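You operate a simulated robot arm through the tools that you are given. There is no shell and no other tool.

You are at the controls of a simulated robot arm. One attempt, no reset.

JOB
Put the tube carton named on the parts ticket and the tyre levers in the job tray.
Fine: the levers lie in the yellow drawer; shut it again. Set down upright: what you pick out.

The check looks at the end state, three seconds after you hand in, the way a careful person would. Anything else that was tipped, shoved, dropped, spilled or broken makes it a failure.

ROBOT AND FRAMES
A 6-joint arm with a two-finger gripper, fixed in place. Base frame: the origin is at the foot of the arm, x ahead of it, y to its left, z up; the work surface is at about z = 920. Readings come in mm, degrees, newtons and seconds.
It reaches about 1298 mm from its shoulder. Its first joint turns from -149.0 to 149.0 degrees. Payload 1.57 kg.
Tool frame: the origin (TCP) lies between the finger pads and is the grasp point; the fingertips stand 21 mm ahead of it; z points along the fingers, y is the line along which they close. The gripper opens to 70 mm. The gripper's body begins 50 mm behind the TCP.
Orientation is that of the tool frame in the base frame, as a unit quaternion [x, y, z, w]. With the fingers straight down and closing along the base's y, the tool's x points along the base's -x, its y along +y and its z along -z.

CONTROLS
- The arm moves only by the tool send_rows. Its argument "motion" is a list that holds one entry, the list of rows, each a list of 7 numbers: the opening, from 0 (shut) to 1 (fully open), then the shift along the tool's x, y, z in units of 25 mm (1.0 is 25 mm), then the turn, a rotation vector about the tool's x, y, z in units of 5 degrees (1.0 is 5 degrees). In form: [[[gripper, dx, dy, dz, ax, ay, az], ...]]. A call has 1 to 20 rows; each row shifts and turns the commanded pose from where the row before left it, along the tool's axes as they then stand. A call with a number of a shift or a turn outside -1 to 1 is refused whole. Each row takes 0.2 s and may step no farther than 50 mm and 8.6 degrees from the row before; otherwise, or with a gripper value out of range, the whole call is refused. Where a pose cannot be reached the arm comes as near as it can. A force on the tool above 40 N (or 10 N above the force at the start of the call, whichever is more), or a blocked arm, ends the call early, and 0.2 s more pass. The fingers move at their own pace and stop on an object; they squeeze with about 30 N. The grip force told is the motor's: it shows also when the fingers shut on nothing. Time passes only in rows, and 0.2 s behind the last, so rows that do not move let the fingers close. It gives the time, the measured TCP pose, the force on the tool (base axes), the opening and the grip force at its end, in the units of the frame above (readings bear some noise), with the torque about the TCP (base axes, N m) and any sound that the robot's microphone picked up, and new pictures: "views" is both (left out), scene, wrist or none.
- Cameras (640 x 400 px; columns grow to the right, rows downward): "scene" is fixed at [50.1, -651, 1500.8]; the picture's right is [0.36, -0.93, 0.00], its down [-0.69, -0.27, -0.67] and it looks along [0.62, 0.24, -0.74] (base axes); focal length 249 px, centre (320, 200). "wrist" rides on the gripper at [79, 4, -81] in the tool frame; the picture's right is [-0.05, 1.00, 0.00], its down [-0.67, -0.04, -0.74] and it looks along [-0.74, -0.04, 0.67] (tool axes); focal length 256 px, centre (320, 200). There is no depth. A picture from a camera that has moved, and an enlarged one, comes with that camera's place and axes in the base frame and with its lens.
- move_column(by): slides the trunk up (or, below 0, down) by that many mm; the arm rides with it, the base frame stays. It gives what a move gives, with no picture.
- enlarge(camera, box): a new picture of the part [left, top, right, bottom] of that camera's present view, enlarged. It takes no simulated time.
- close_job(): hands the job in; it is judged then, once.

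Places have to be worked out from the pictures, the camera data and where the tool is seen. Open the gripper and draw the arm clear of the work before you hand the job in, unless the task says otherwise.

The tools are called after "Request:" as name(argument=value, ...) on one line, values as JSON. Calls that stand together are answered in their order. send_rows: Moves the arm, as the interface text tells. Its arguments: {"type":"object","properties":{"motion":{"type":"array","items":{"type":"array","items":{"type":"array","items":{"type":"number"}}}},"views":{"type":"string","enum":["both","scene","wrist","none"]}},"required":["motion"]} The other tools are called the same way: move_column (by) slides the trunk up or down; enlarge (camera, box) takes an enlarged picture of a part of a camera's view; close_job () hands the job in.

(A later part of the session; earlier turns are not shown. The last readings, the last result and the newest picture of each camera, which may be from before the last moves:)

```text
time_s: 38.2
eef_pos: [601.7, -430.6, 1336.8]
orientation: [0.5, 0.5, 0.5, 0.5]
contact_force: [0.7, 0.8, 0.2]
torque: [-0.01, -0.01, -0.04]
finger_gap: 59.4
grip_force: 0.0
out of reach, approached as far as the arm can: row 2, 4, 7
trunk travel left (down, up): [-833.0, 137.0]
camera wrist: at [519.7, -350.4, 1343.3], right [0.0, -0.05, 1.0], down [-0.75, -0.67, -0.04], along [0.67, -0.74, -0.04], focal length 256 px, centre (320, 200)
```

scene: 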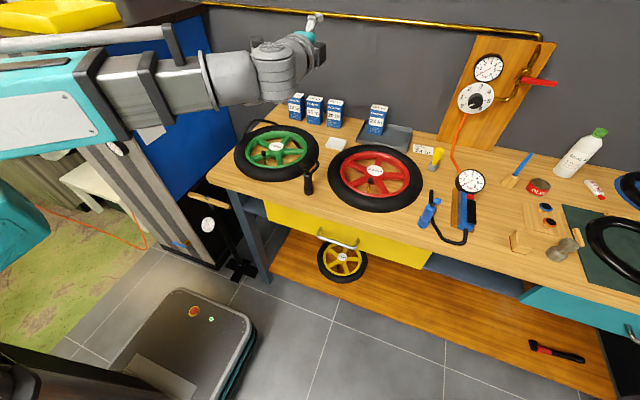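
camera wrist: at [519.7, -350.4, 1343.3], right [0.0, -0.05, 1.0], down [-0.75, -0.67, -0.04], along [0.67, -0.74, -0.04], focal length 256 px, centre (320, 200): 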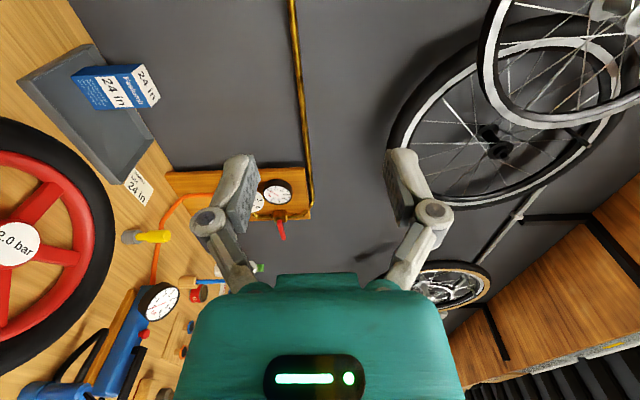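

The tool now points horizontally along +x at z≈1337, so the wrist-to-TCP length is about 184 mm, and it closes vertically. I yaw it 10° so the boom stays long enough during the pull, and back off to (425, -560), in front of the handle but still high.

Request:
send_rows(motion=[[[0.85, 0, 0, 0, 0, 1, 0], [0.85, 0, 0, 0, 0, 1, 0], [0.85, -0.484, 0, -0.9825, 0, 0, 0], [0.85, -0.484, 0, -0.9825, 0, 0, 0], [0.85, -0.484, 0, -0.9825, 0, 0, 0], [0.85, -0.484, 0, -0.9825, 0, 0, 0], [0.85, -0.484, 0, -0.9825, 0, 0, 0], [0.85, -0.484, 0, -0.9825, 0, 0, 0], [0.85, -0.484, 0, -0.9825, 0, 0, 0], [0.85, -0.484, 0, -0.9825, 0, 0, 0], [0.85, 0, 0, 0, 0, 0, 0]]], views="both")

```text
time_s: 40.6
eef_pos: [423.9, -561.9, 1337.5]
orientation: [0.456, 0.542, 0.541, 0.454]
contact_force: [-0.6, -0.2, 0.3]
torque: [-0.04, -0.03, 0.0]
finger_gap: 59.5
grip_force: 0.0
trunk travel left (down, up): [-833.0, 137.0]
camera wrist: at [329.7, -497.2, 1343.1], right [0.01, -0.05, 1.0], down [-0.62, -0.79, -0.03], along [0.79, -0.62, -0.04], focal length 256 px, centre (320, 200)
```

scene: 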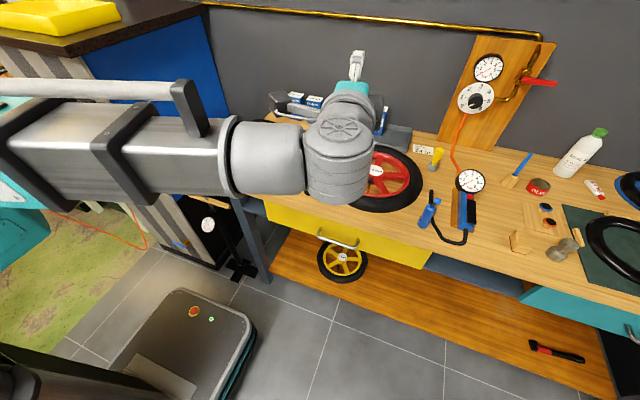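
wrist: 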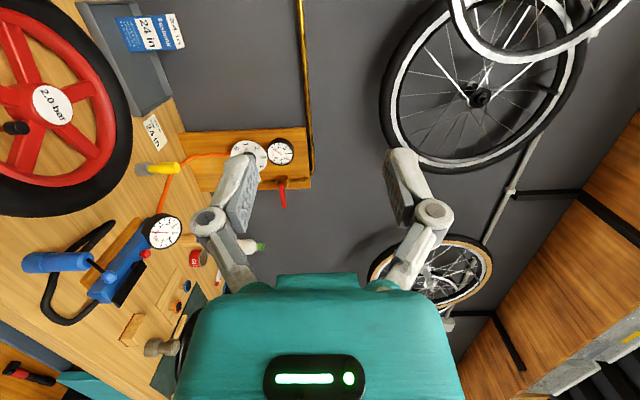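

The way down in front of the bench is free. I lower the trunk in two steps toward the handle height.

Request:
move_column(by=-300)

Request:
move_column(by=-160)

Request:
send_rows(motion=[[[0.85, 0, 0, 0, 0, 0, 0]]], views="both")

```text
time_s: 43.6
eef_pos: [422.8, -562.4, 1038.0]
orientation: [0.454, 0.541, 0.542, 0.454]
contact_force: [0.2, 0.6, -0.4]
torque: [-0.01, 0.01, 0.03]
finger_gap: 59.5
grip_force: 0.0
trunk travel left (down, up): [-533.0, 437.0]
```

```text
time_s: 45.4
eef_pos: [423.8, -561.5, 879.3]
orientation: [0.455, 0.542, 0.541, 0.454]
contact_force: [0.9, 0.2, -0.3]
torque: [0.0, 0.02, 0.02]
finger_gap: 59.7
grip_force: 0.0
trunk travel left (down, up): [-373.0, 597.0]
```

```text
time_s: 45.8
eef_pos: [422.5, -562.1, 876.3]
orientation: [0.455, 0.542, 0.541, 0.454]
contact_force: [-0.2, 1.2, -0.7]
torque: [-0.01, -0.01, 0.05]
finger_gap: 59.7
grip_force: 0.1
trunk travel left (down, up): [-373.0, 597.0]
camera wrist: at [329.9, -497.1, 883.2], right [0.01, -0.05, 1.0], down [-0.62, -0.79, -0.03], along [0.79, -0.62, -0.04], focal length 256 px, centre (320, 200)
```

scene: 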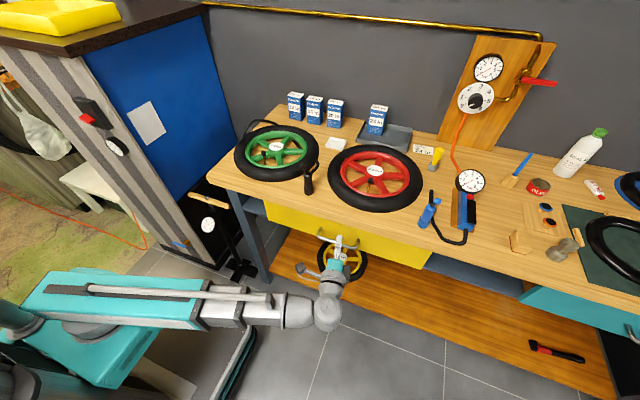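
wrist: 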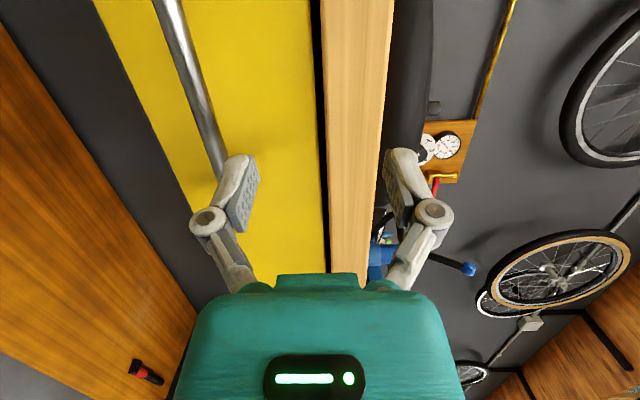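

This view puts the bar at z≈814 (x≈474), at mid-height of the drawer front. I lower the last 62 mm and look before reaching in.

Request:
move_column(by=-62)

Request:
send_rows(motion=[[[0.85, 0, 0, 0.3, 0, 0, 0], [0.85, 0, 0, 0, 0, 0, 0]]], views="both")

```text
time_s: 46.8
eef_pos: [424.8, -562.6, 816.1]
orientation: [0.455, 0.542, 0.541, 0.454]
contact_force: [0.0, 0.7, -0.5]
torque: [0.01, 0.02, -0.03]
finger_gap: 59.6
grip_force: 0.1
trunk travel left (down, up): [-311.0, 659.0]
```

```text
time_s: 47.4
eef_pos: [430.5, -559.3, 815.2]
orientation: [0.455, 0.542, 0.541, 0.454]
contact_force: [0.0, 0.4, -0.2]
torque: [-0.04, -0.01, -0.04]
finger_gap: 59.5
grip_force: 0.0
trunk travel left (down, up): [-311.0, 659.0]
camera wrist: at [337.3, -495.2, 821.2], right [0.01, -0.05, 1.0], down [-0.62, -0.79, -0.03], along [0.79, -0.62, -0.04], focal length 256 px, centre (320, 200)
```

scene: 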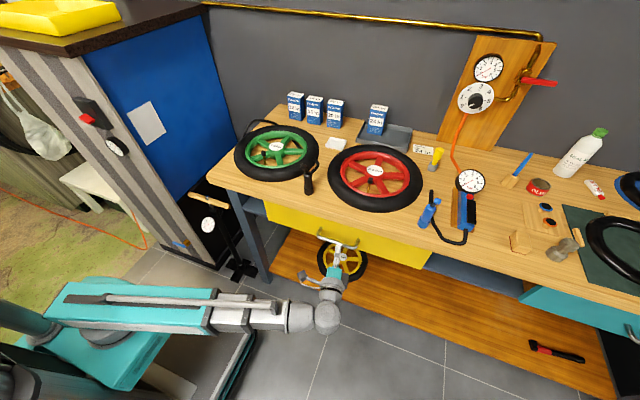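
wrist: 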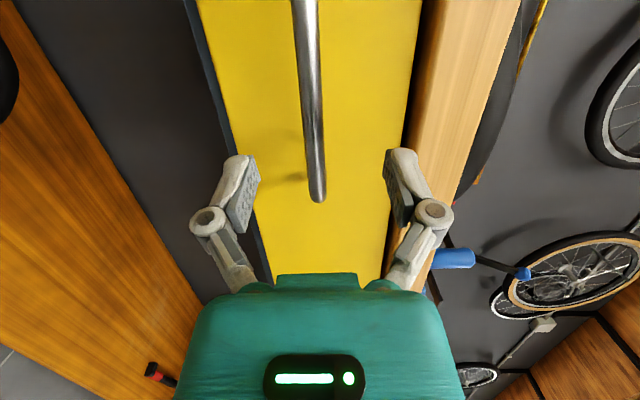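

The bar sits centred between the fingers. I go in about 42 mm and close on it.

Request:
send_rows(motion=[[[0.85, 0, 0, 0.56, 0, 0, 0], [0.85, 0, 0, 0.56, 0, 0, 0], [0.85, 0, 0, 0.56, 0, 0, 0], [0.85, 0, 0, 0, 0, 0, 0]]], views="wrist")

Request:
send_rows(motion=[[[0.5, 0, 0, 0, 0, 0, 0], [0.3, 0, 0, 0, 0, 0, 0], [0.1, 0, 0, 0, 0, 0, 0], [0.0, 0, 0, 0, 0, 0, 0], [0.0, 0, 0, 0, 0, 0, 0], [0.0, 0, 0, 0, 0, 0, 0]]], views="both")

```text
time_s: 48.4
eef_pos: [472.4, -553.6, 814.4]
orientation: [0.455, 0.543, 0.541, 0.454]
contact_force: [0.2, 0.1, -0.9]
torque: [0.01, 0.0, -0.02]
finger_gap: 59.6
grip_force: 0.1
trunk travel left (down, up): [-311.0, 659.0]
camera wrist: at [379.1, -488.3, 821.0], right [0.01, -0.05, 1.0], down [-0.62, -0.79, -0.03], along [0.79, -0.62, -0.04], focal length 256 px, centre (320, 200)
```

wrist: 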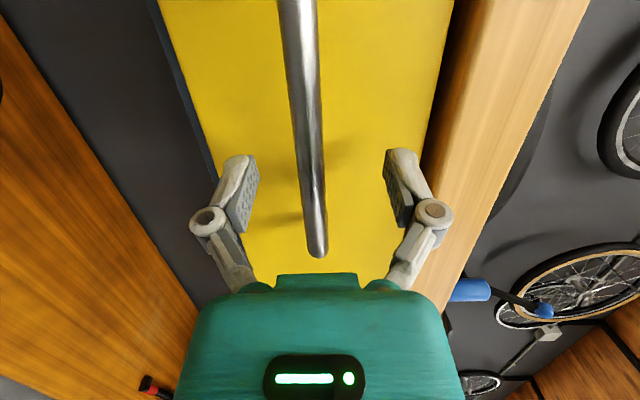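

```text
time_s: 49.7
eef_pos: [472.7, -553.5, 813.9]
orientation: [0.458, 0.547, 0.537, 0.45]
contact_force: [-1.1, -1.6, -22.3]
torque: [0.1, 0.11, 0.09]
finger_gap: 11.0
grip_force: 32.1
trunk travel left (down, up): [-311.0, 659.0]
stopped in row 6: the force on the tool passed its limit at 41 N (the readings are from after the stop); the commanded pose is now the measured one
camera wrist: at [379.1, -488.6, 818.6], right [0.03, -0.05, 1.0], down [-0.62, -0.79, -0.02], along [0.79, -0.62, -0.05], focal length 256 px, centre (320, 200)
```

scene: 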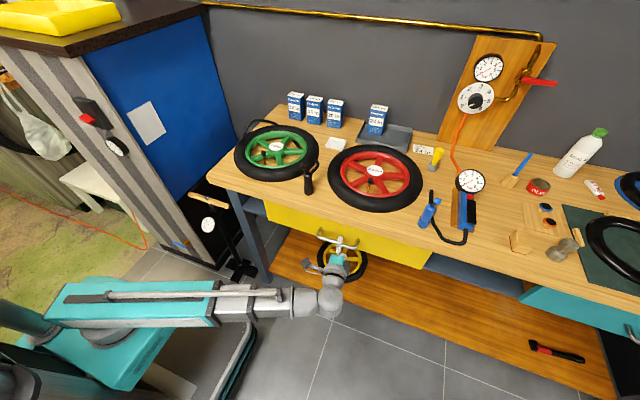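
wrist: 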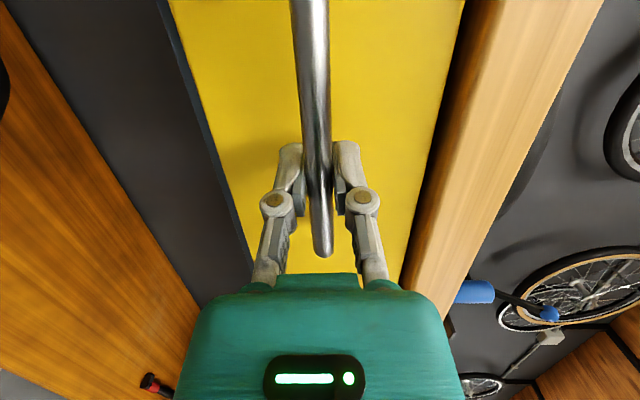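

The bar is gripped with an 11 mm gap, but the tool is pressed down at 22 N, so the bar lies a touch lower than the tool. I ease the trunk down 2 mm.

Request:
move_column(by=-2)

```text
time_s: 50.2
eef_pos: [471.6, -553.9, 811.9]
orientation: [0.457, 0.545, 0.539, 0.452]
contact_force: [0.1, -7.0, -4.6]
torque: [0.06, -0.04, 0.59]
finger_gap: 10.8
grip_force: 31.8
trunk travel left (down, up): [-309.0, 661.0]
```

The force is down to 5 N. Now I pull gently along -x, a first 20 mm, watching the force.

Request:
send_rows(motion=[[[0.0, 0.035, 0, -0.2, 0, 0, 0], [0.0, 0.035, 0, -0.2, 0, 0, 0], [0.0, 0.035, 0, -0.2, 0, 0, 0], [0.0, 0.035, 0, -0.2, 0, 0, 0], [0.0, 0, 0, 0, 0, 0, 0]]], views="both")

```text
time_s: 51.4
eef_pos: [450.3, -553.0, 812.8]
orientation: [0.457, 0.545, 0.539, 0.452]
contact_force: [0.3, -10.2, 3.0]
torque: [0.07, 0.0, -0.89]
finger_gap: 11.0
grip_force: 31.8
trunk travel left (down, up): [-309.0, 661.0]
camera wrist: at [357.4, -488.4, 818.0], right [0.02, -0.05, 1.0], down [-0.62, -0.79, -0.03], along [0.79, -0.62, -0.05], focal length 256 px, centre (320, 200)
```

scene: 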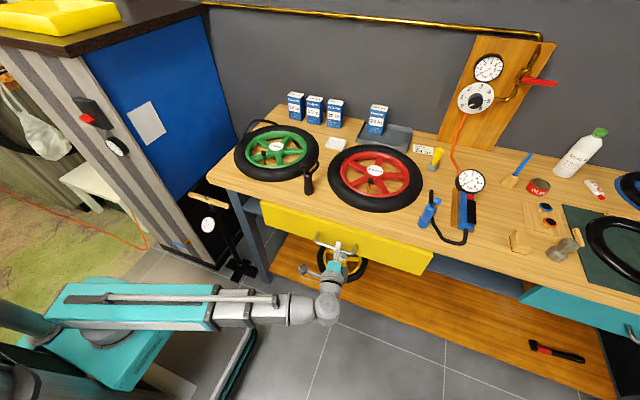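
wrist: 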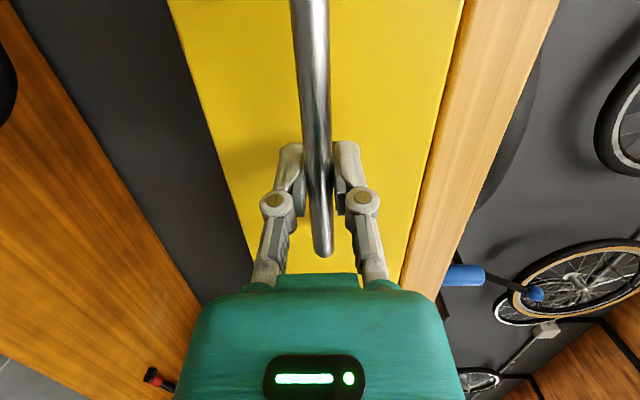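

The drawer follows easily. I keep pulling along -x with a gentle ramp, about 150 mm more.

Request:
send_rows(motion=[[[0.0, 0.035, 0, -0.2, 0, 0, 0], [0.0, 0.07, 0, -0.4, 0, 0, 0], [0.0, 0.1, 0, -0.56, 0, 0, 0], [0.0, 0.1, 0, -0.56, 0, 0, 0], [0.0, 0.1, 0, -0.56, 0, 0, 0], [0.0, 0.1, 0, -0.56, 0, 0, 0], [0.0, 0.1, 0, -0.56, 0, 0, 0], [0.0, 0.1, 0, -0.56, 0, 0, 0], [0.0, 0.1, 0, -0.56, 0, 0, 0], [0.0, 0.1, 0, -0.56, 0, 0, 0], [0.0, 0.07, 0, -0.4, 0, 0, 0], [0.0, 0.035, 0, -0.2, 0, 0, 0], [0.0, 0, 0, 0, 0, 0, 0]]], views="both")

```text
time_s: 54.2
eef_pos: [308.7, -553.7, 812.3]
orientation: [0.455, 0.545, 0.541, 0.452]
contact_force: [-1.2, -13.0, -1.7]
torque: [0.04, 0.01, -0.2]
finger_gap: 10.9
grip_force: 32.6
trunk travel left (down, up): [-309.0, 661.0]
camera wrist: at [213.8, -488.4, 817.9], right [0.02, -0.05, 1.0], down [-0.62, -0.79, -0.03], along [0.79, -0.62, -0.04], focal length 256 px, centre (320, 200)
```

scene: 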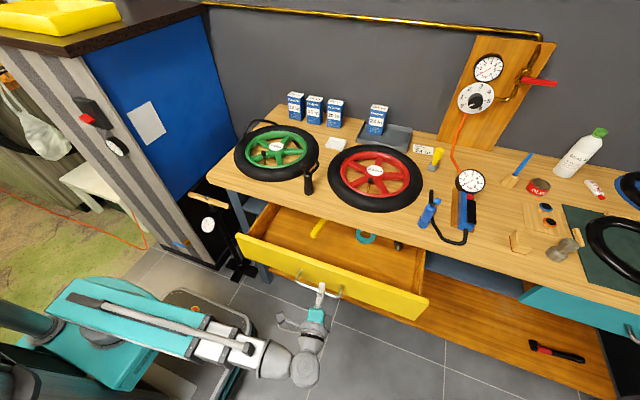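
wrist: 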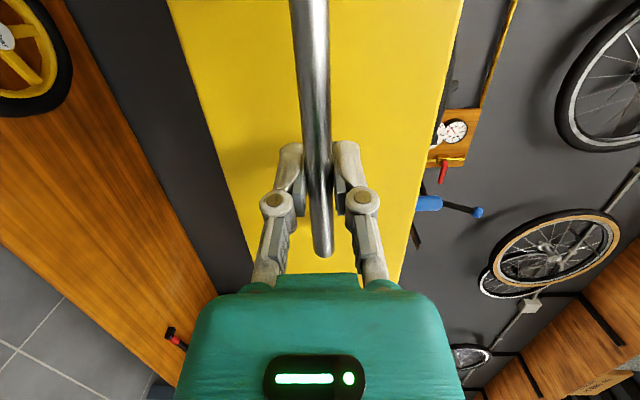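

The drawer is open about 163 mm and some items show at the back. I enlarge the drawer's interior.

Request:
enlarge(camera="scene", box=[230, 190, 440, 320])

Request:
enlarge(camera="scene", box=[290, 205, 420, 285])

```text
3.05 times, centred on (335, 255) of scene
camera zoom: at [50.1, -651.0, 1500.8], right [0.36, -0.93, 0.0], down [-0.69, -0.27, -0.67], along [0.62, 0.24, -0.74], focal length 759 px, centre (274, 32)
```

zoom: 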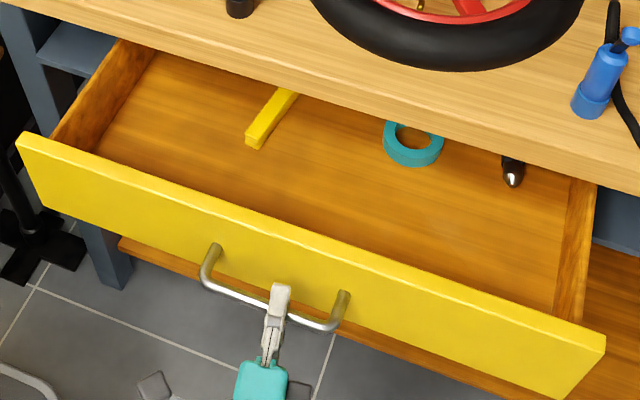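

```text
4.92 times, centred on (355, 245) of scene
camera zoom: at [50.1, -651.0, 1500.8], right [0.36, -0.93, 0.0], down [-0.69, -0.27, -0.67], along [0.62, 0.24, -0.74], focal length 1226 px, centre (148, -22)
```

zoom: 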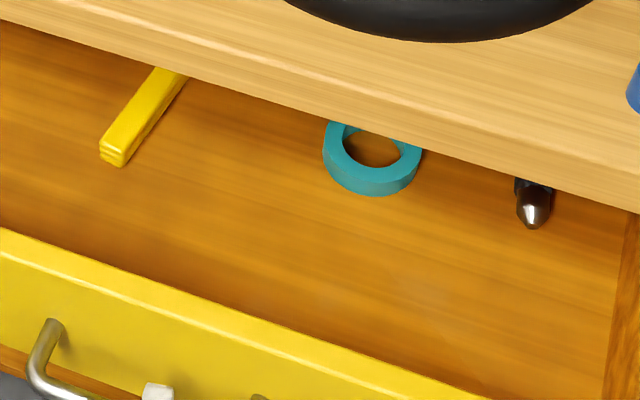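

The yellow three-layer stack at left is the tyre levers. Its near end is at x≈492, still mostly under the bench, so the drawer has to come out about 110 mm more. I continue the pull.

Request:
send_rows(motion=[[[0.0, 0.035, 0, -0.2, 0, 0, 0], [0.0, 0.07, 0, -0.4, 0, 0, 0], [0.0, 0.1, 0, -0.56, 0, 0, 0], [0.0, 0.1, 0, -0.56, 0, 0, 0], [0.0, 0.07, 0, -0.4, 0, 0, 0], [0.0, 0.035, 0, -0.2, 0, 0, 0], [0.0, 0, 0, 0, 0, 0, 0]]], views="scene")

```text
time_s: 55.8
eef_pos: [249.2, -553.6, 811.6]
orientation: [0.456, 0.545, 0.54, 0.452]
contact_force: [-0.9, -20.6, 9.8]
torque: [0.12, -0.01, 0.13]
finger_gap: 11.1
grip_force: 32.2
out of reach, approached as far as the arm can: row 5
trunk travel left (down, up): [-309.0, 661.0]
```

scene: 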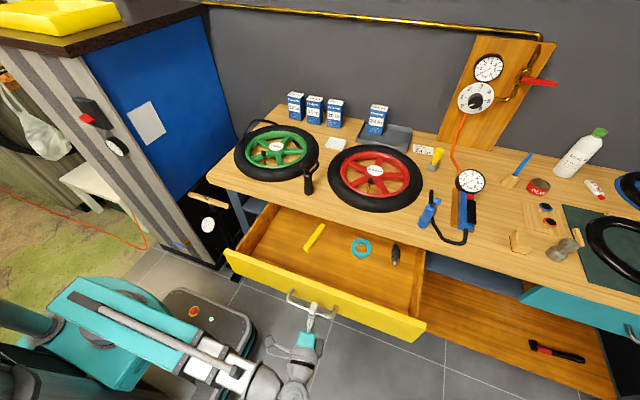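

The drawer is out about 222 mm and the levers, a teal ring and a dark item are now visible. I enlarge to measure the levers.

Request:
enlarge(camera="scene", box=[280, 205, 440, 305])

```text
4.00 times, centred on (360, 255) of scene
camera zoom: at [50.1, -651.0, 1500.8], right [0.36, -0.93, 0.0], down [-0.69, -0.27, -0.67], along [0.62, 0.24, -0.74], focal length 996 px, centre (160, -20)
```

zoom: 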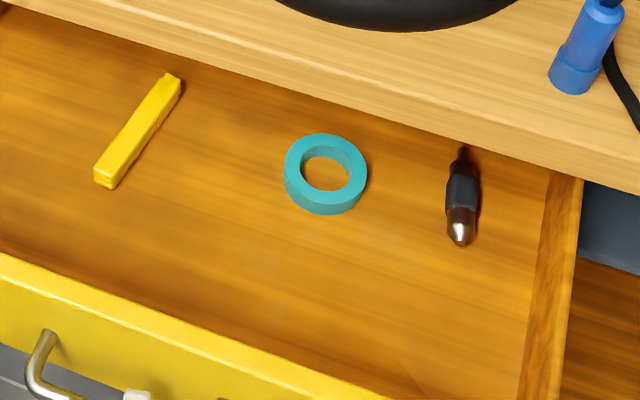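

The levers run from about (433, -456) to (546, -478), roughly 115 mm long and 20 mm wide. I'll pull another 60 mm so that their middle clears the bench edge, easing the small sideways load as I go.

Request:
send_rows(motion=[[[0.0, -0.08, 0, -0.2, 0, 0, 0], [0.0, 0.07, 0, -0.4, 0, 0, 0], [0.0, 0.1, 0, -0.56, 0, 0, 0], [0.0, 0.1, 0, -0.56, 0, 0, 0], [0.0, 0.07, 0, -0.4, 0, 0, 0], [0.0, 0.035, 0, -0.2, 0, 0, 0], [0.0, 0, 0, 0, 0, 0, 0]]], views="scene")

```text
time_s: 57.4
eef_pos: [190.2, -553.6, 811.9]
orientation: [0.456, 0.546, 0.539, 0.451]
contact_force: [-0.3, 15.3, -3.8]
torque: [0.13, 0.01, 0.35]
finger_gap: 10.8
grip_force: 31.5
trunk travel left (down, up): [-309.0, 661.0]
```

scene: 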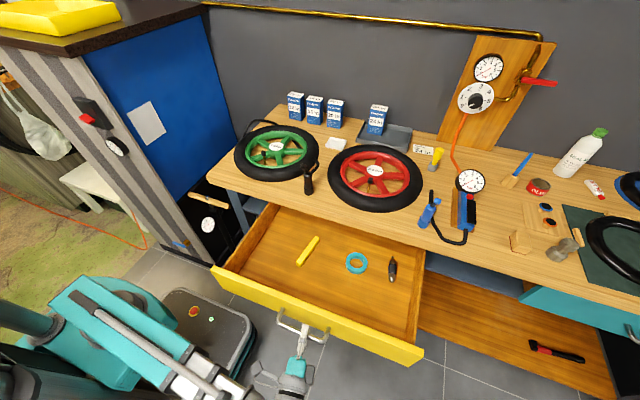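

The drawer is out about 282 mm and the levers' middle is at about (428, -462), clear of the bench edge. Before reaching in from above, I check how tall the boom's teal housing is, since the drawer front now stands out underneath it.

Request:
enlarge(camera="scene", box=[0, 250, 240, 400])

Request:
enlarge(camera="scene", box=[200, 195, 440, 345])

```text
2.67 times, centred on (120, 325) of scene
camera zoom: at [50.1, -651.0, 1500.8], right [0.36, -0.93, 0.0], down [-0.69, -0.27, -0.67], along [0.62, 0.24, -0.74], focal length 664 px, centre (853, -133)
```

zoom: 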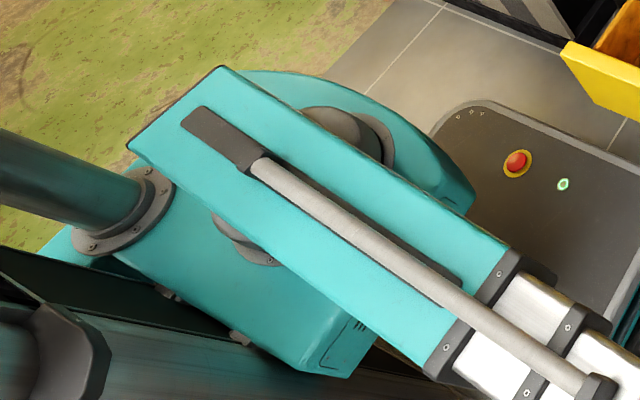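

```text
2.67 times, centred on (320, 270) of scene
camera zoom: at [50.1, -651.0, 1500.8], right [0.36, -0.93, 0.0], down [-0.69, -0.27, -0.67], along [0.62, 0.24, -0.74], focal length 664 px, centre (320, 13)
```

zoom: 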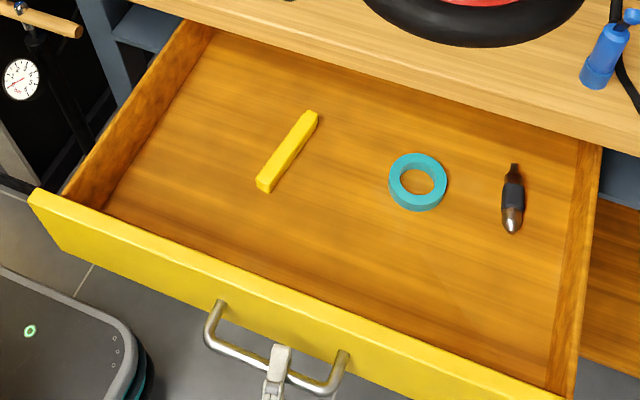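

The boom housing is about 100 mm tall, so with the tool pointing down into the drawer it clears the drawer front by about 35 mm. I release the handle and back straight off.

Request:
send_rows(motion=[[[0.3, 0, 0, 0, 0, 0, 0], [0.6, 0, 0, 0, 0, 0, 0], [0.6, 0, 0, 0, 0, 0, 0], [0.6, 0, 0, 0, 0, 0, 0]]], views="none")

Request:
send_rows(motion=[[[0.6, 0, 0, -0.4, 0, 0, 0], [0.6, 0, 0, -0.6, 0, 0, 0], [0.6, 0, 0, -0.6, 0, 0, 0], [0.6, 0, 0, -0.4, 0, 0, 0], [0.6, 0, 0, 0, 0, 0, 0]]], views="both")

```text
time_s: 58.4
eef_pos: [190.4, -555.0, 812.6]
orientation: [0.457, 0.545, 0.538, 0.452]
contact_force: [-0.5, -0.4, 0.0]
torque: [0.0, -0.02, 0.01]
finger_gap: 42.0
grip_force: 0.0
trunk travel left (down, up): [-309.0, 661.0]
```

```text
time_s: 59.6
eef_pos: [140.6, -564.1, 812.9]
orientation: [0.456, 0.545, 0.539, 0.452]
contact_force: [0.9, 0.1, -0.2]
torque: [-0.01, -0.02, 0.01]
finger_gap: 42.0
grip_force: 0.0
trunk travel left (down, up): [-309.0, 661.0]
camera wrist: at [46.3, -498.9, 818.1], right [0.02, -0.05, 1.0], down [-0.62, -0.79, -0.03], along [0.79, -0.62, -0.05], focal length 256 px, centre (320, 200)
```

scene: 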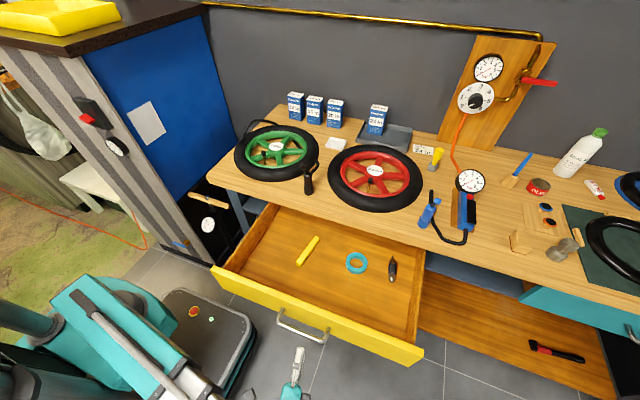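
wrist: 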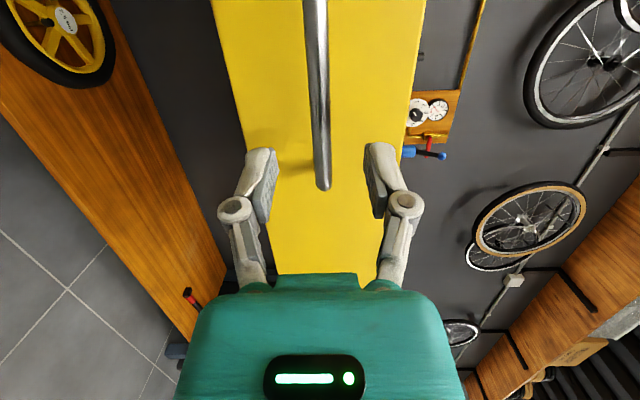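

The handle is free. I raise the trunk 400 mm above bench height before turning the tool downward.

Request:
move_column(by=400)

Request:
send_rows(motion=[[[0.6, 0.412, -0.638, -0.039, 0.974, 0.669, -0.669], [0.6, 0.412, -0.638, -0.039, 0.974, 0.669, -0.669], [0.6, 0.412, -0.638, -0.039, 0.974, 0.669, -0.669], [0.6, 0.412, -0.638, -0.039, 0.974, 0.669, -0.669], [0.6, 0, 0, 0, 0, 0, 0]]], views="none")

```text
time_s: 63.4
eef_pos: [140.6, -563.1, 1213.1]
orientation: [0.456, 0.545, 0.539, 0.452]
contact_force: [-0.5, 0.4, -0.7]
torque: [0.02, 0.02, 0.01]
finger_gap: 42.1
grip_force: 0.0
trunk travel left (down, up): [-709.0, 261.0]
```

```text
time_s: 64.1
eef_pos: [134.2, -545.3, 1173.5]
orientation: [0.428, 0.653, 0.476, 0.405]
contact_force: [3.7, -2.7, -3.8]
torque: [-0.18, -0.36, 0.05]
finger_gap: 41.8
grip_force: 0.0
out of reach, approached as far as the arm can: row 3
trunk travel left (down, up): [-709.0, 261.0]
stopped in row 3: the force on the tool passed its limit at 71 N (the readings are from after the stop); the commanded pose is now the measured one
```

The call stopped on a 71 N force spike during the turn. I look at both pictures before doing anything else.

Request:
send_rows(motion=[[[0.6, 0, 0, 0, 0, 0, 0]]], views="both")

Request:
enlarge(camera="scene", box=[0, 200, 320, 400])

```text
time_s: 64.5
eef_pos: [132.5, -545.5, 1172.5]
orientation: [0.429, 0.653, 0.475, 0.404]
contact_force: [6.7, -2.7, -4.6]
torque: [-0.21, -0.49, -0.05]
finger_gap: 42.1
grip_force: 0.1
trunk travel left (down, up): [-709.0, 261.0]
camera wrist: at [33.5, -491.3, 1186.6], right [0.19, 0.13, 0.97], down [-0.5, -0.84, 0.21], along [0.84, -0.53, -0.1], focal length 256 px, centre (320, 200)
```

scene: 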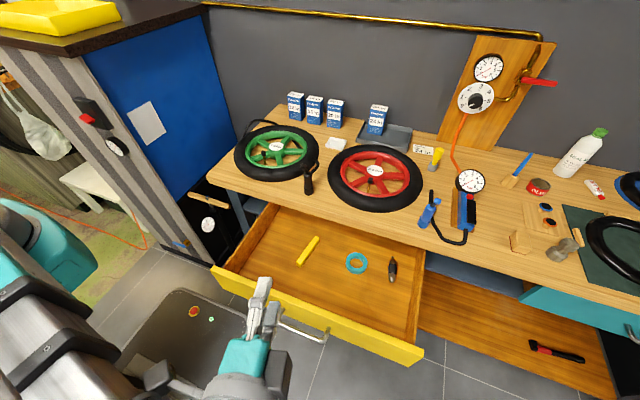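
wrist: 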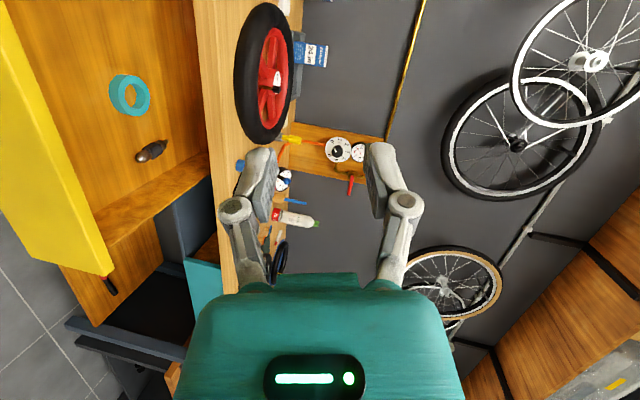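

```text
2.00 times, centred on (160, 300) of scene
camera zoom: at [50.1, -651.0, 1500.8], right [0.36, -0.93, 0.0], down [-0.69, -0.27, -0.67], along [0.62, 0.24, -0.74], focal length 498 px, centre (640, 0)
```

zoom: 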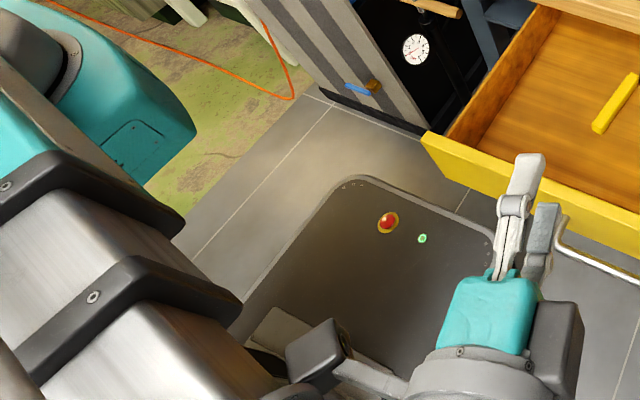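

The wrist camera's bracket, on the inner side of the sharp wrist bend, seems to have touched the robot's own boom. Nothing on the bench was involved. I translate along +x with the tool's attitude unchanged, which opens that bend.

Request:
send_rows(motion=[[[0.6, -0.1, 0.058, 0.31, 0, 0, 0], [0.6, -0.2, 0.117, 0.62, 0, 0, 0], [0.6, -0.304, 0.176, 0.935, 0, 0, 0], [0.6, -0.304, 0.176, 0.935, 0, 0, 0], [0.6, -0.304, 0.176, 0.935, 0, 0, 0], [0.6, -0.304, 0.176, 0.935, 0, 0, 0], [0.6, -0.304, 0.176, 0.935, 0, 0, 0], [0.6, -0.304, 0.176, 0.935, 0, 0, 0], [0.6, 0, 0, 0, 0, 0, 0]]], views="both")

```text
time_s: 66.5
eef_pos: [307.7, -545.6, 1174.5]
orientation: [0.428, 0.652, 0.477, 0.405]
contact_force: [-0.6, -0.2, 0.3]
torque: [-0.01, -0.03, 0.0]
finger_gap: 41.9
grip_force: 0.1
trunk travel left (down, up): [-709.0, 261.0]
camera wrist: at [208.8, -490.8, 1186.8], right [0.19, 0.13, 0.97], down [-0.5, -0.84, 0.21], along [0.85, -0.53, -0.09], focal length 256 px, centre (320, 200)
```

scene: 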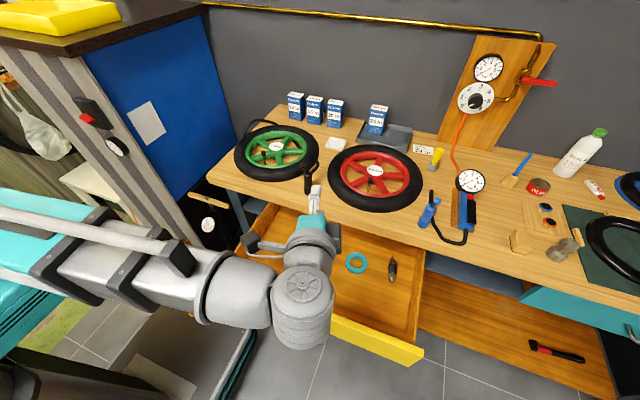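
wrist: 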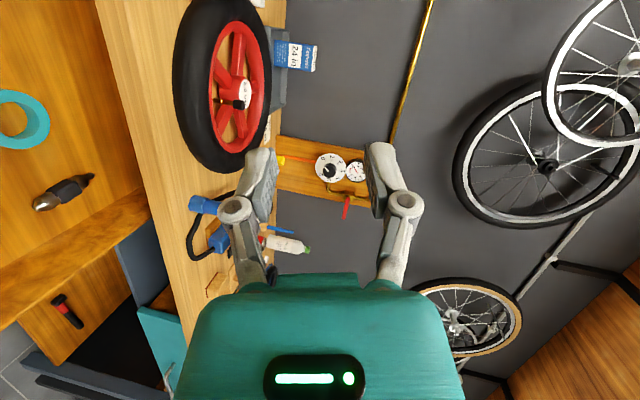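

Contact gone, the force reads zero. I finish turning the tool downward about the wrist centre in two halves, checking the force in between.

Request:
send_rows(motion=[[[0.6, 0.4, -0.613, -0.036, 0.935, 0.651, -0.665], [0.6, 0.4, -0.613, -0.036, 0.935, 0.651, -0.665], [0.6, 0.4, -0.613, -0.036, 0.935, 0.651, -0.665], [0.6, 0.4, -0.613, -0.036, 0.935, 0.651, -0.665], [0.6, 0.4, -0.613, -0.036, 0.935, 0.651, -0.665], [0.6, 0.4, -0.613, -0.036, 0.935, 0.651, -0.665], [0.6, 0.4, -0.613, -0.036, 0.935, 0.651, -0.665], [0.6, 0, 0, 0, 0, 0, 0]]], views="scene")

```text
time_s: 68.3
eef_pos: [236.5, -531.5, 1071.2]
orientation: [0.285, 0.896, 0.259, 0.221]
contact_force: [0.5, 0.4, 0.0]
torque: [0.0, -0.02, 0.01]
finger_gap: 42.3
grip_force: 0.2
trunk travel left (down, up): [-709.0, 261.0]
```

scene: 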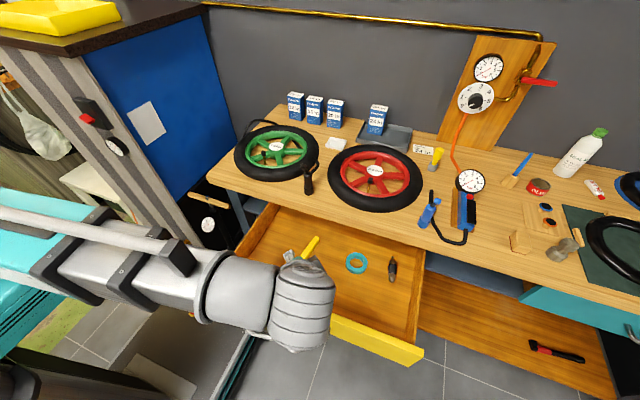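

Going smoothly. I do the second half of the turn.

Request:
send_rows(motion=[[[0.6, 0.4, -0.613, -0.036, 0.935, 0.651, -0.665], [0.6, 0.4, -0.613, -0.036, 0.935, 0.651, -0.665], [0.6, 0.4, -0.613, -0.036, 0.935, 0.651, -0.665], [0.6, 0.4, -0.613, -0.036, 0.935, 0.651, -0.665], [0.6, 0.4, -0.613, -0.036, 0.935, 0.651, -0.665], [0.6, 0.4, -0.613, -0.036, 0.935, 0.651, -0.665], [0.6, 0.4, -0.613, -0.036, 0.935, 0.651, -0.665], [0.6, 0, 0, 0, 0, 0, 0]]], views="both")

```text
time_s: 70.1
eef_pos: [135.6, -597.8, 1027.7]
orientation: [0.096, 0.995, 0.0, 0.002]
contact_force: [-0.9, -0.3, 0.3]
torque: [-0.02, 0.03, 0.02]
finger_gap: 42.0
grip_force: 0.0
trunk travel left (down, up): [-709.0, 261.0]
camera wrist: at [58.5, -577.3, 1109.9], right [0.24, 0.97, 0.0], down [0.65, -0.16, 0.75], along [0.72, -0.18, -0.67], focal length 256 px, centre (320, 200)
```

scene: 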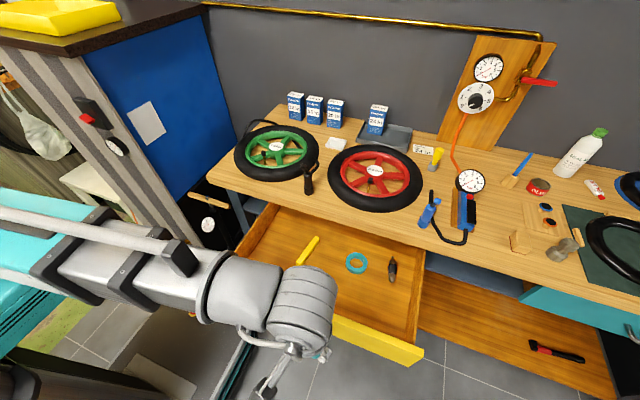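
wrist: 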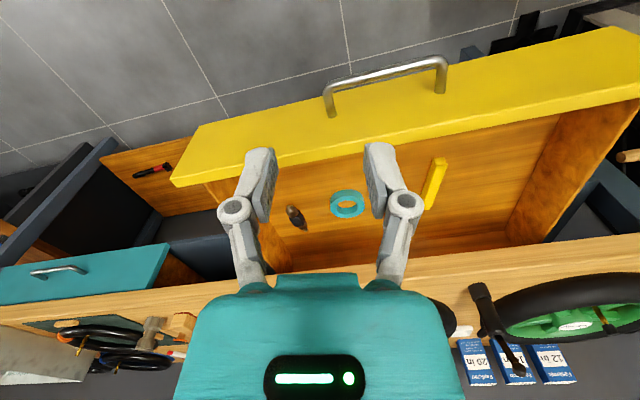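

The tool points down again with its closing line across the levers. From this picture they run about (362, -454) to (481, -465). I move over the drawer for a closer look.

Request:
send_rows(motion=[[[0.6, -0.878, 0.821, 0, 0, 0, 0], [0.6, -0.878, 0.821, 0, 0, 0, 0], [0.6, -0.878, 0.821, 0, 0, 0, 0], [0.6, -0.878, 0.821, 0, 0, 0, 0], [0.6, -0.878, 0.821, 0, 0, 0, 0], [0.6, -0.878, 0.821, 0, 0, 0, 0], [0.6, -0.878, 0.821, 0, 0, 0, 0], [0.6, -0.878, 0.821, 0, 0, 0, 0], [0.6, 0, 0, 0, 0, 0, 0]]], views="both")

Request:
enlarge(camera="wrist", box=[240, 20, 480, 170])

```text
time_s: 72.1
eef_pos: [339.9, -468.3, 1027.6]
orientation: [0.097, 0.995, 0.0, 0.002]
contact_force: [0.2, -0.2, 1.0]
torque: [-0.03, 0.02, 0.01]
finger_gap: 42.0
grip_force: 0.1
out of reach, approached as far as the arm can: row 6
trunk travel left (down, up): [-709.0, 261.0]
camera wrist: at [261.8, -448.5, 1109.9], right [0.24, 0.97, 0.0], down [0.64, -0.16, 0.75], along [0.72, -0.18, -0.66], focal length 256 px, centre (320, 200)
```

scene: 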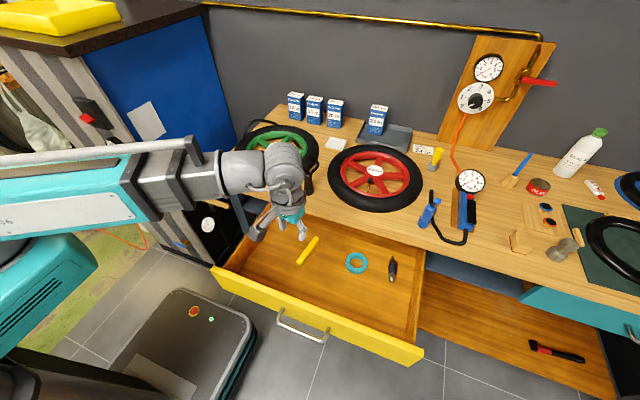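
wrist: 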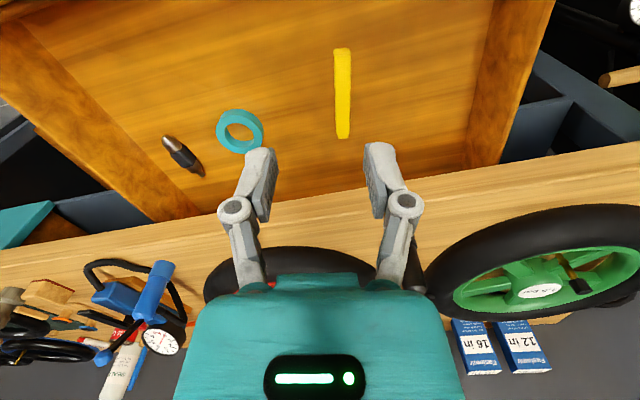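

```text
2.67 times, centred on (360, 95) of wrist
camera zoom: at [261.8, -448.5, 1109.9], right [0.24, 0.97, 0.0], down [0.64, -0.16, 0.75], along [0.72, -0.18, -0.66], focal length 683 px, centre (213, 480)
```

zoom: 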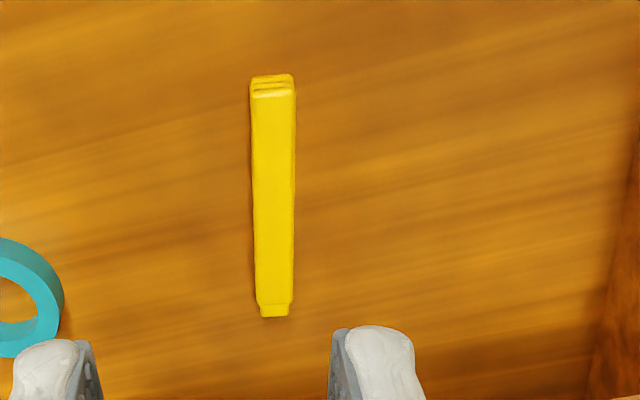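

The lever set measures about 19 mm wide with its axis yawed about -10°, centred near (426, -458), and my closing line matches that within about 1°. I move right above it at (423, -458).

Request:
send_rows(motion=[[[0.7, -0.796, 0.254, 0, 0, 0, 0], [0.7, -0.796, 0.254, 0, 0, 0, 0], [0.7, -0.796, 0.254, 0, 0, 0, 0], [0.7, -0.796, 0.254, 0, 0, 0, 0], [0.7, 0, 0, 0, 0, 0, 0]]], views="none")

Request:
move_column(by=-110)

Request:
send_rows(motion=[[[0.7, 0, 0, 0, 0, 0, 0]]], views="both")

Request:
enlarge(camera="wrist", box=[240, 0, 480, 150])

Request:
enlarge(camera="scene", box=[200, 150, 400, 275])

```text
time_s: 73.3
eef_pos: [421.2, -458.8, 1028.3]
orientation: [0.097, 0.995, 0.0, 0.002]
contact_force: [-0.1, 0.4, -0.6]
torque: [-0.01, 0.0, -0.01]
finger_gap: 48.8
grip_force: 0.1
trunk travel left (down, up): [-709.0, 261.0]
```

```text
time_s: 74.8
eef_pos: [421.1, -458.4, 919.1]
orientation: [0.097, 0.995, 0.001, 0.002]
contact_force: [0.1, 0.0, 0.1]
torque: [0.01, -0.01, 0.0]
finger_gap: 49.0
grip_force: 0.0
trunk travel left (down, up): [-599.0, 371.0]
```

```text
time_s: 75.2
eef_pos: [423.8, -459.3, 918.7]
orientation: [0.096, 0.995, 0.002, 0.002]
contact_force: [0.2, 0.5, -0.8]
torque: [0.03, 0.03, 0.02]
finger_gap: 49.1
grip_force: 0.0
trunk travel left (down, up): [-599.0, 371.0]
camera wrist: at [344.7, -438.9, 999.9], right [0.24, 0.97, 0.0], down [0.64, -0.16, 0.75], along [0.72, -0.18, -0.66], focal length 256 px, centre (320, 200)
```

scene: 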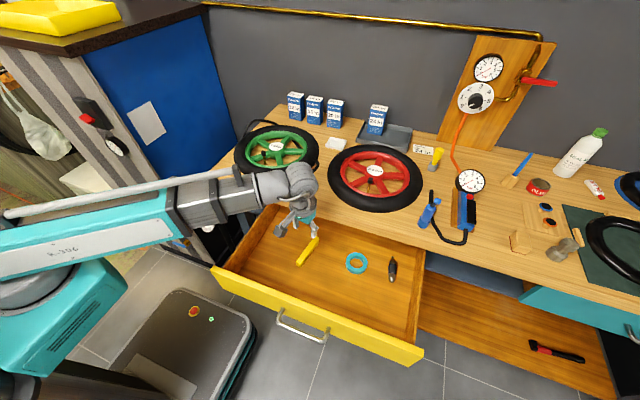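
wrist: 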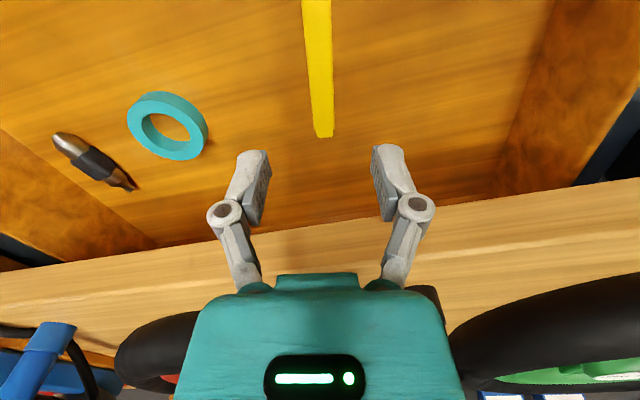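

```text
2.67 times, centred on (360, 75) of wrist
camera zoom: at [344.7, -438.9, 999.9], right [0.24, 0.97, 0.0], down [0.64, -0.16, 0.75], along [0.72, -0.18, -0.66], focal length 683 px, centre (213, 533)
```

zoom: 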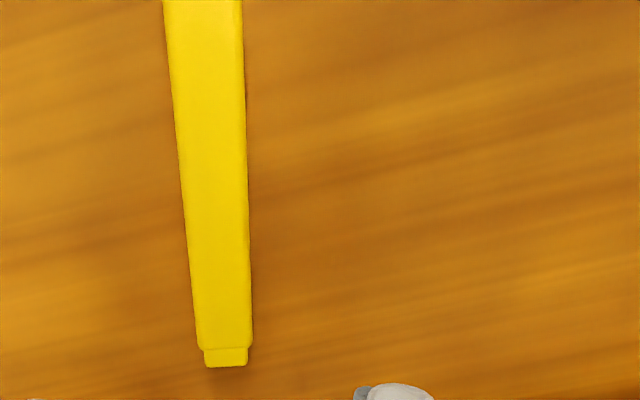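

```text
3.20 times, centred on (300, 212) of scene
camera zoom: at [50.1, -651.0, 1500.8], right [0.36, -0.93, 0.0], down [-0.69, -0.27, -0.67], along [0.62, 0.24, -0.74], focal length 797 px, centre (384, 160)
```

zoom: 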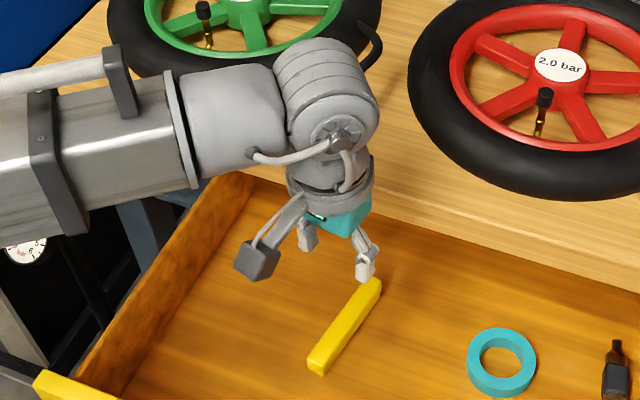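

The levers' centre line passes (423.5, -458.3) at yaw -10°, right under the TCP at (423.8, -459.3). I lower 100 mm and check the view again.

Request:
move_column(by=-100)

Request:
send_rows(motion=[[[0.7, 0, 0, 0, 0, 0, 0]]], views="both")

Request:
enlarge(camera="scene", box=[220, 180, 380, 280])

Request:
enlarge(camera="wrist", box=[220, 0, 460, 150])

```text
time_s: 76.5
eef_pos: [422.6, -459.5, 817.9]
orientation: [0.097, 0.995, 0.0, 0.003]
contact_force: [-0.4, 0.1, -0.4]
torque: [0.02, -0.02, 0.04]
finger_gap: 48.8
grip_force: 0.0
trunk travel left (down, up): [-499.0, 471.0]
```

```text
time_s: 76.9
eef_pos: [421.5, -459.9, 819.0]
orientation: [0.097, 0.995, 0.001, 0.002]
contact_force: [-0.3, -0.2, -0.7]
torque: [-0.01, 0.02, -0.01]
finger_gap: 48.8
grip_force: 0.1
trunk travel left (down, up): [-499.0, 471.0]
camera wrist: at [344.7, -438.9, 899.9], right [0.24, 0.97, 0.0], down [0.64, -0.16, 0.75], along [0.72, -0.18, -0.66], focal length 256 px, centre (320, 200)
```

scene: 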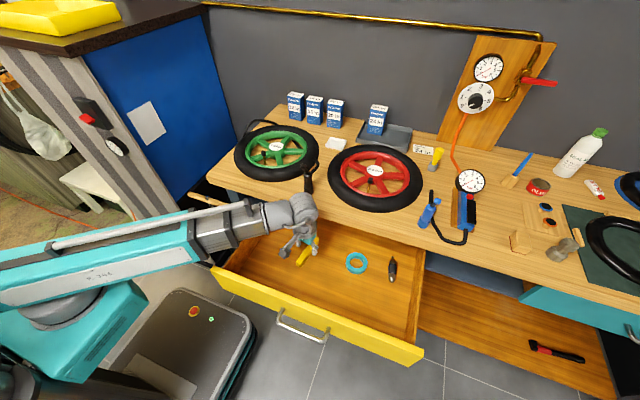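
wrist: 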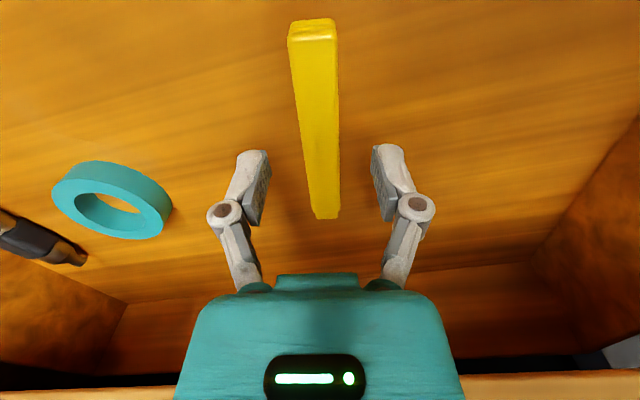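

```text
4.00 times, centred on (300, 230) of scene
camera zoom: at [50.1, -651.0, 1500.8], right [0.36, -0.93, 0.0], down [-0.69, -0.27, -0.67], along [0.62, 0.24, -0.74], focal length 996 px, centre (400, 80)
```

zoom: 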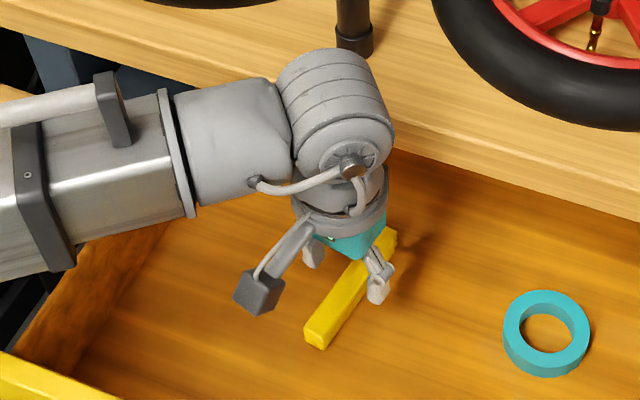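

```text
2.67 times, centred on (340, 75) of wrist
camera zoom: at [344.7, -438.9, 899.9], right [0.24, 0.97, 0.0], down [0.64, -0.16, 0.75], along [0.72, -0.18, -0.66], focal length 683 px, centre (267, 533)
```

zoom: 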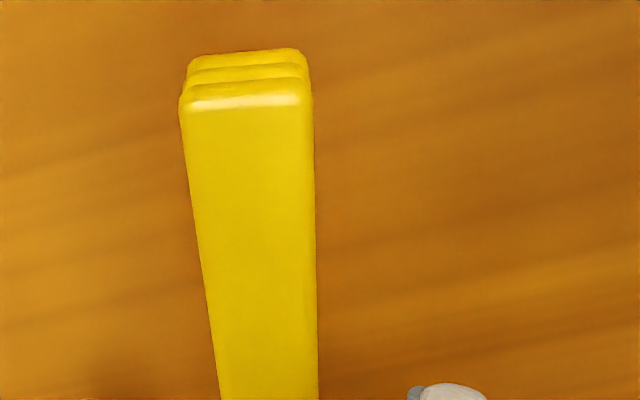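

The fingers straddle the three-layer stack well. I lower toward the drawer floor in shrinking steps, watching the vertical force.

Request:
move_column(by=-22)

Request:
move_column(by=-5)

Request:
send_rows(motion=[[[0.7, 0, 0, 0, 0, 0, 0]]], views="both")

Request:
enlarge(camera="scene", box=[260, 200, 360, 280])

```text
time_s: 77.6
eef_pos: [421.5, -458.6, 796.7]
orientation: [0.096, 0.995, 0.001, 0.002]
contact_force: [0.1, 0.7, 0.3]
torque: [-0.03, -0.01, -0.01]
finger_gap: 49.0
grip_force: 0.0
trunk travel left (down, up): [-477.0, 493.0]
```

```text
time_s: 78.1
eef_pos: [423.3, -459.8, 791.6]
orientation: [0.096, 0.995, 0.001, 0.002]
contact_force: [0.3, 0.2, -0.2]
torque: [-0.02, 0.02, -0.05]
finger_gap: 49.2
grip_force: 0.1
trunk travel left (down, up): [-472.0, 498.0]
```

```text
time_s: 78.5
eef_pos: [421.5, -460.0, 791.2]
orientation: [0.096, 0.995, 0.001, 0.002]
contact_force: [-0.8, 0.1, 0.6]
torque: [0.0, -0.06, 0.01]
finger_gap: 49.0
grip_force: 0.0
trunk travel left (down, up): [-472.0, 498.0]
camera wrist: at [344.7, -438.9, 872.9], right [0.24, 0.97, 0.0], down [0.64, -0.16, 0.75], along [0.72, -0.18, -0.66], focal length 256 px, centre (320, 200)
```

scene: 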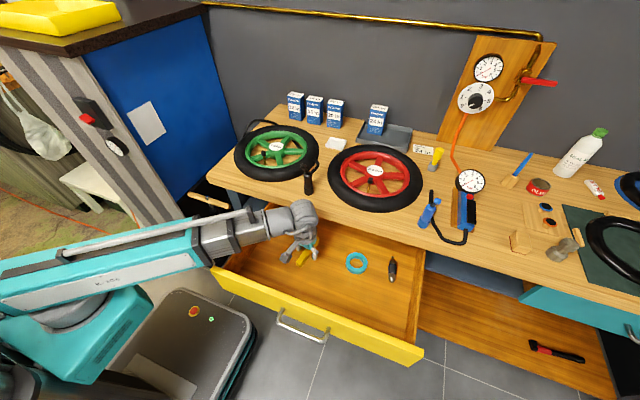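
wrist: 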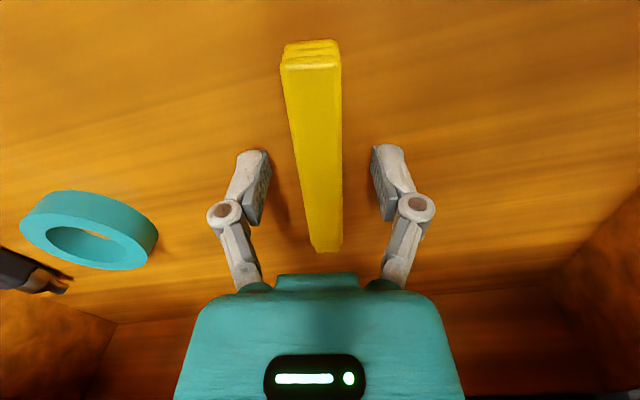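

```text
5.00 times, centred on (310, 240) of scene
camera zoom: at [50.1, -651.0, 1500.8], right [0.36, -0.93, 0.0], down [-0.69, -0.27, -0.67], along [0.62, 0.24, -0.74], focal length 1246 px, centre (370, 0)
```

zoom: 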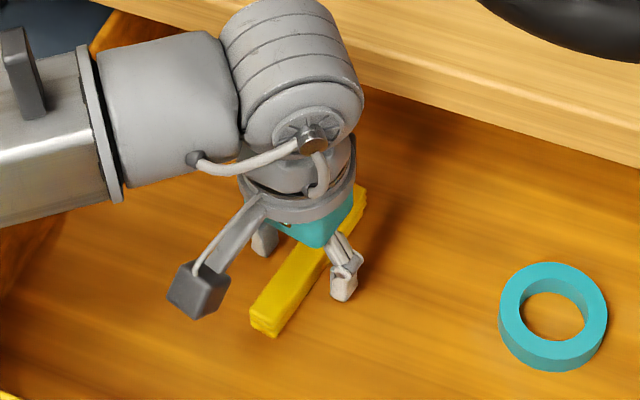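

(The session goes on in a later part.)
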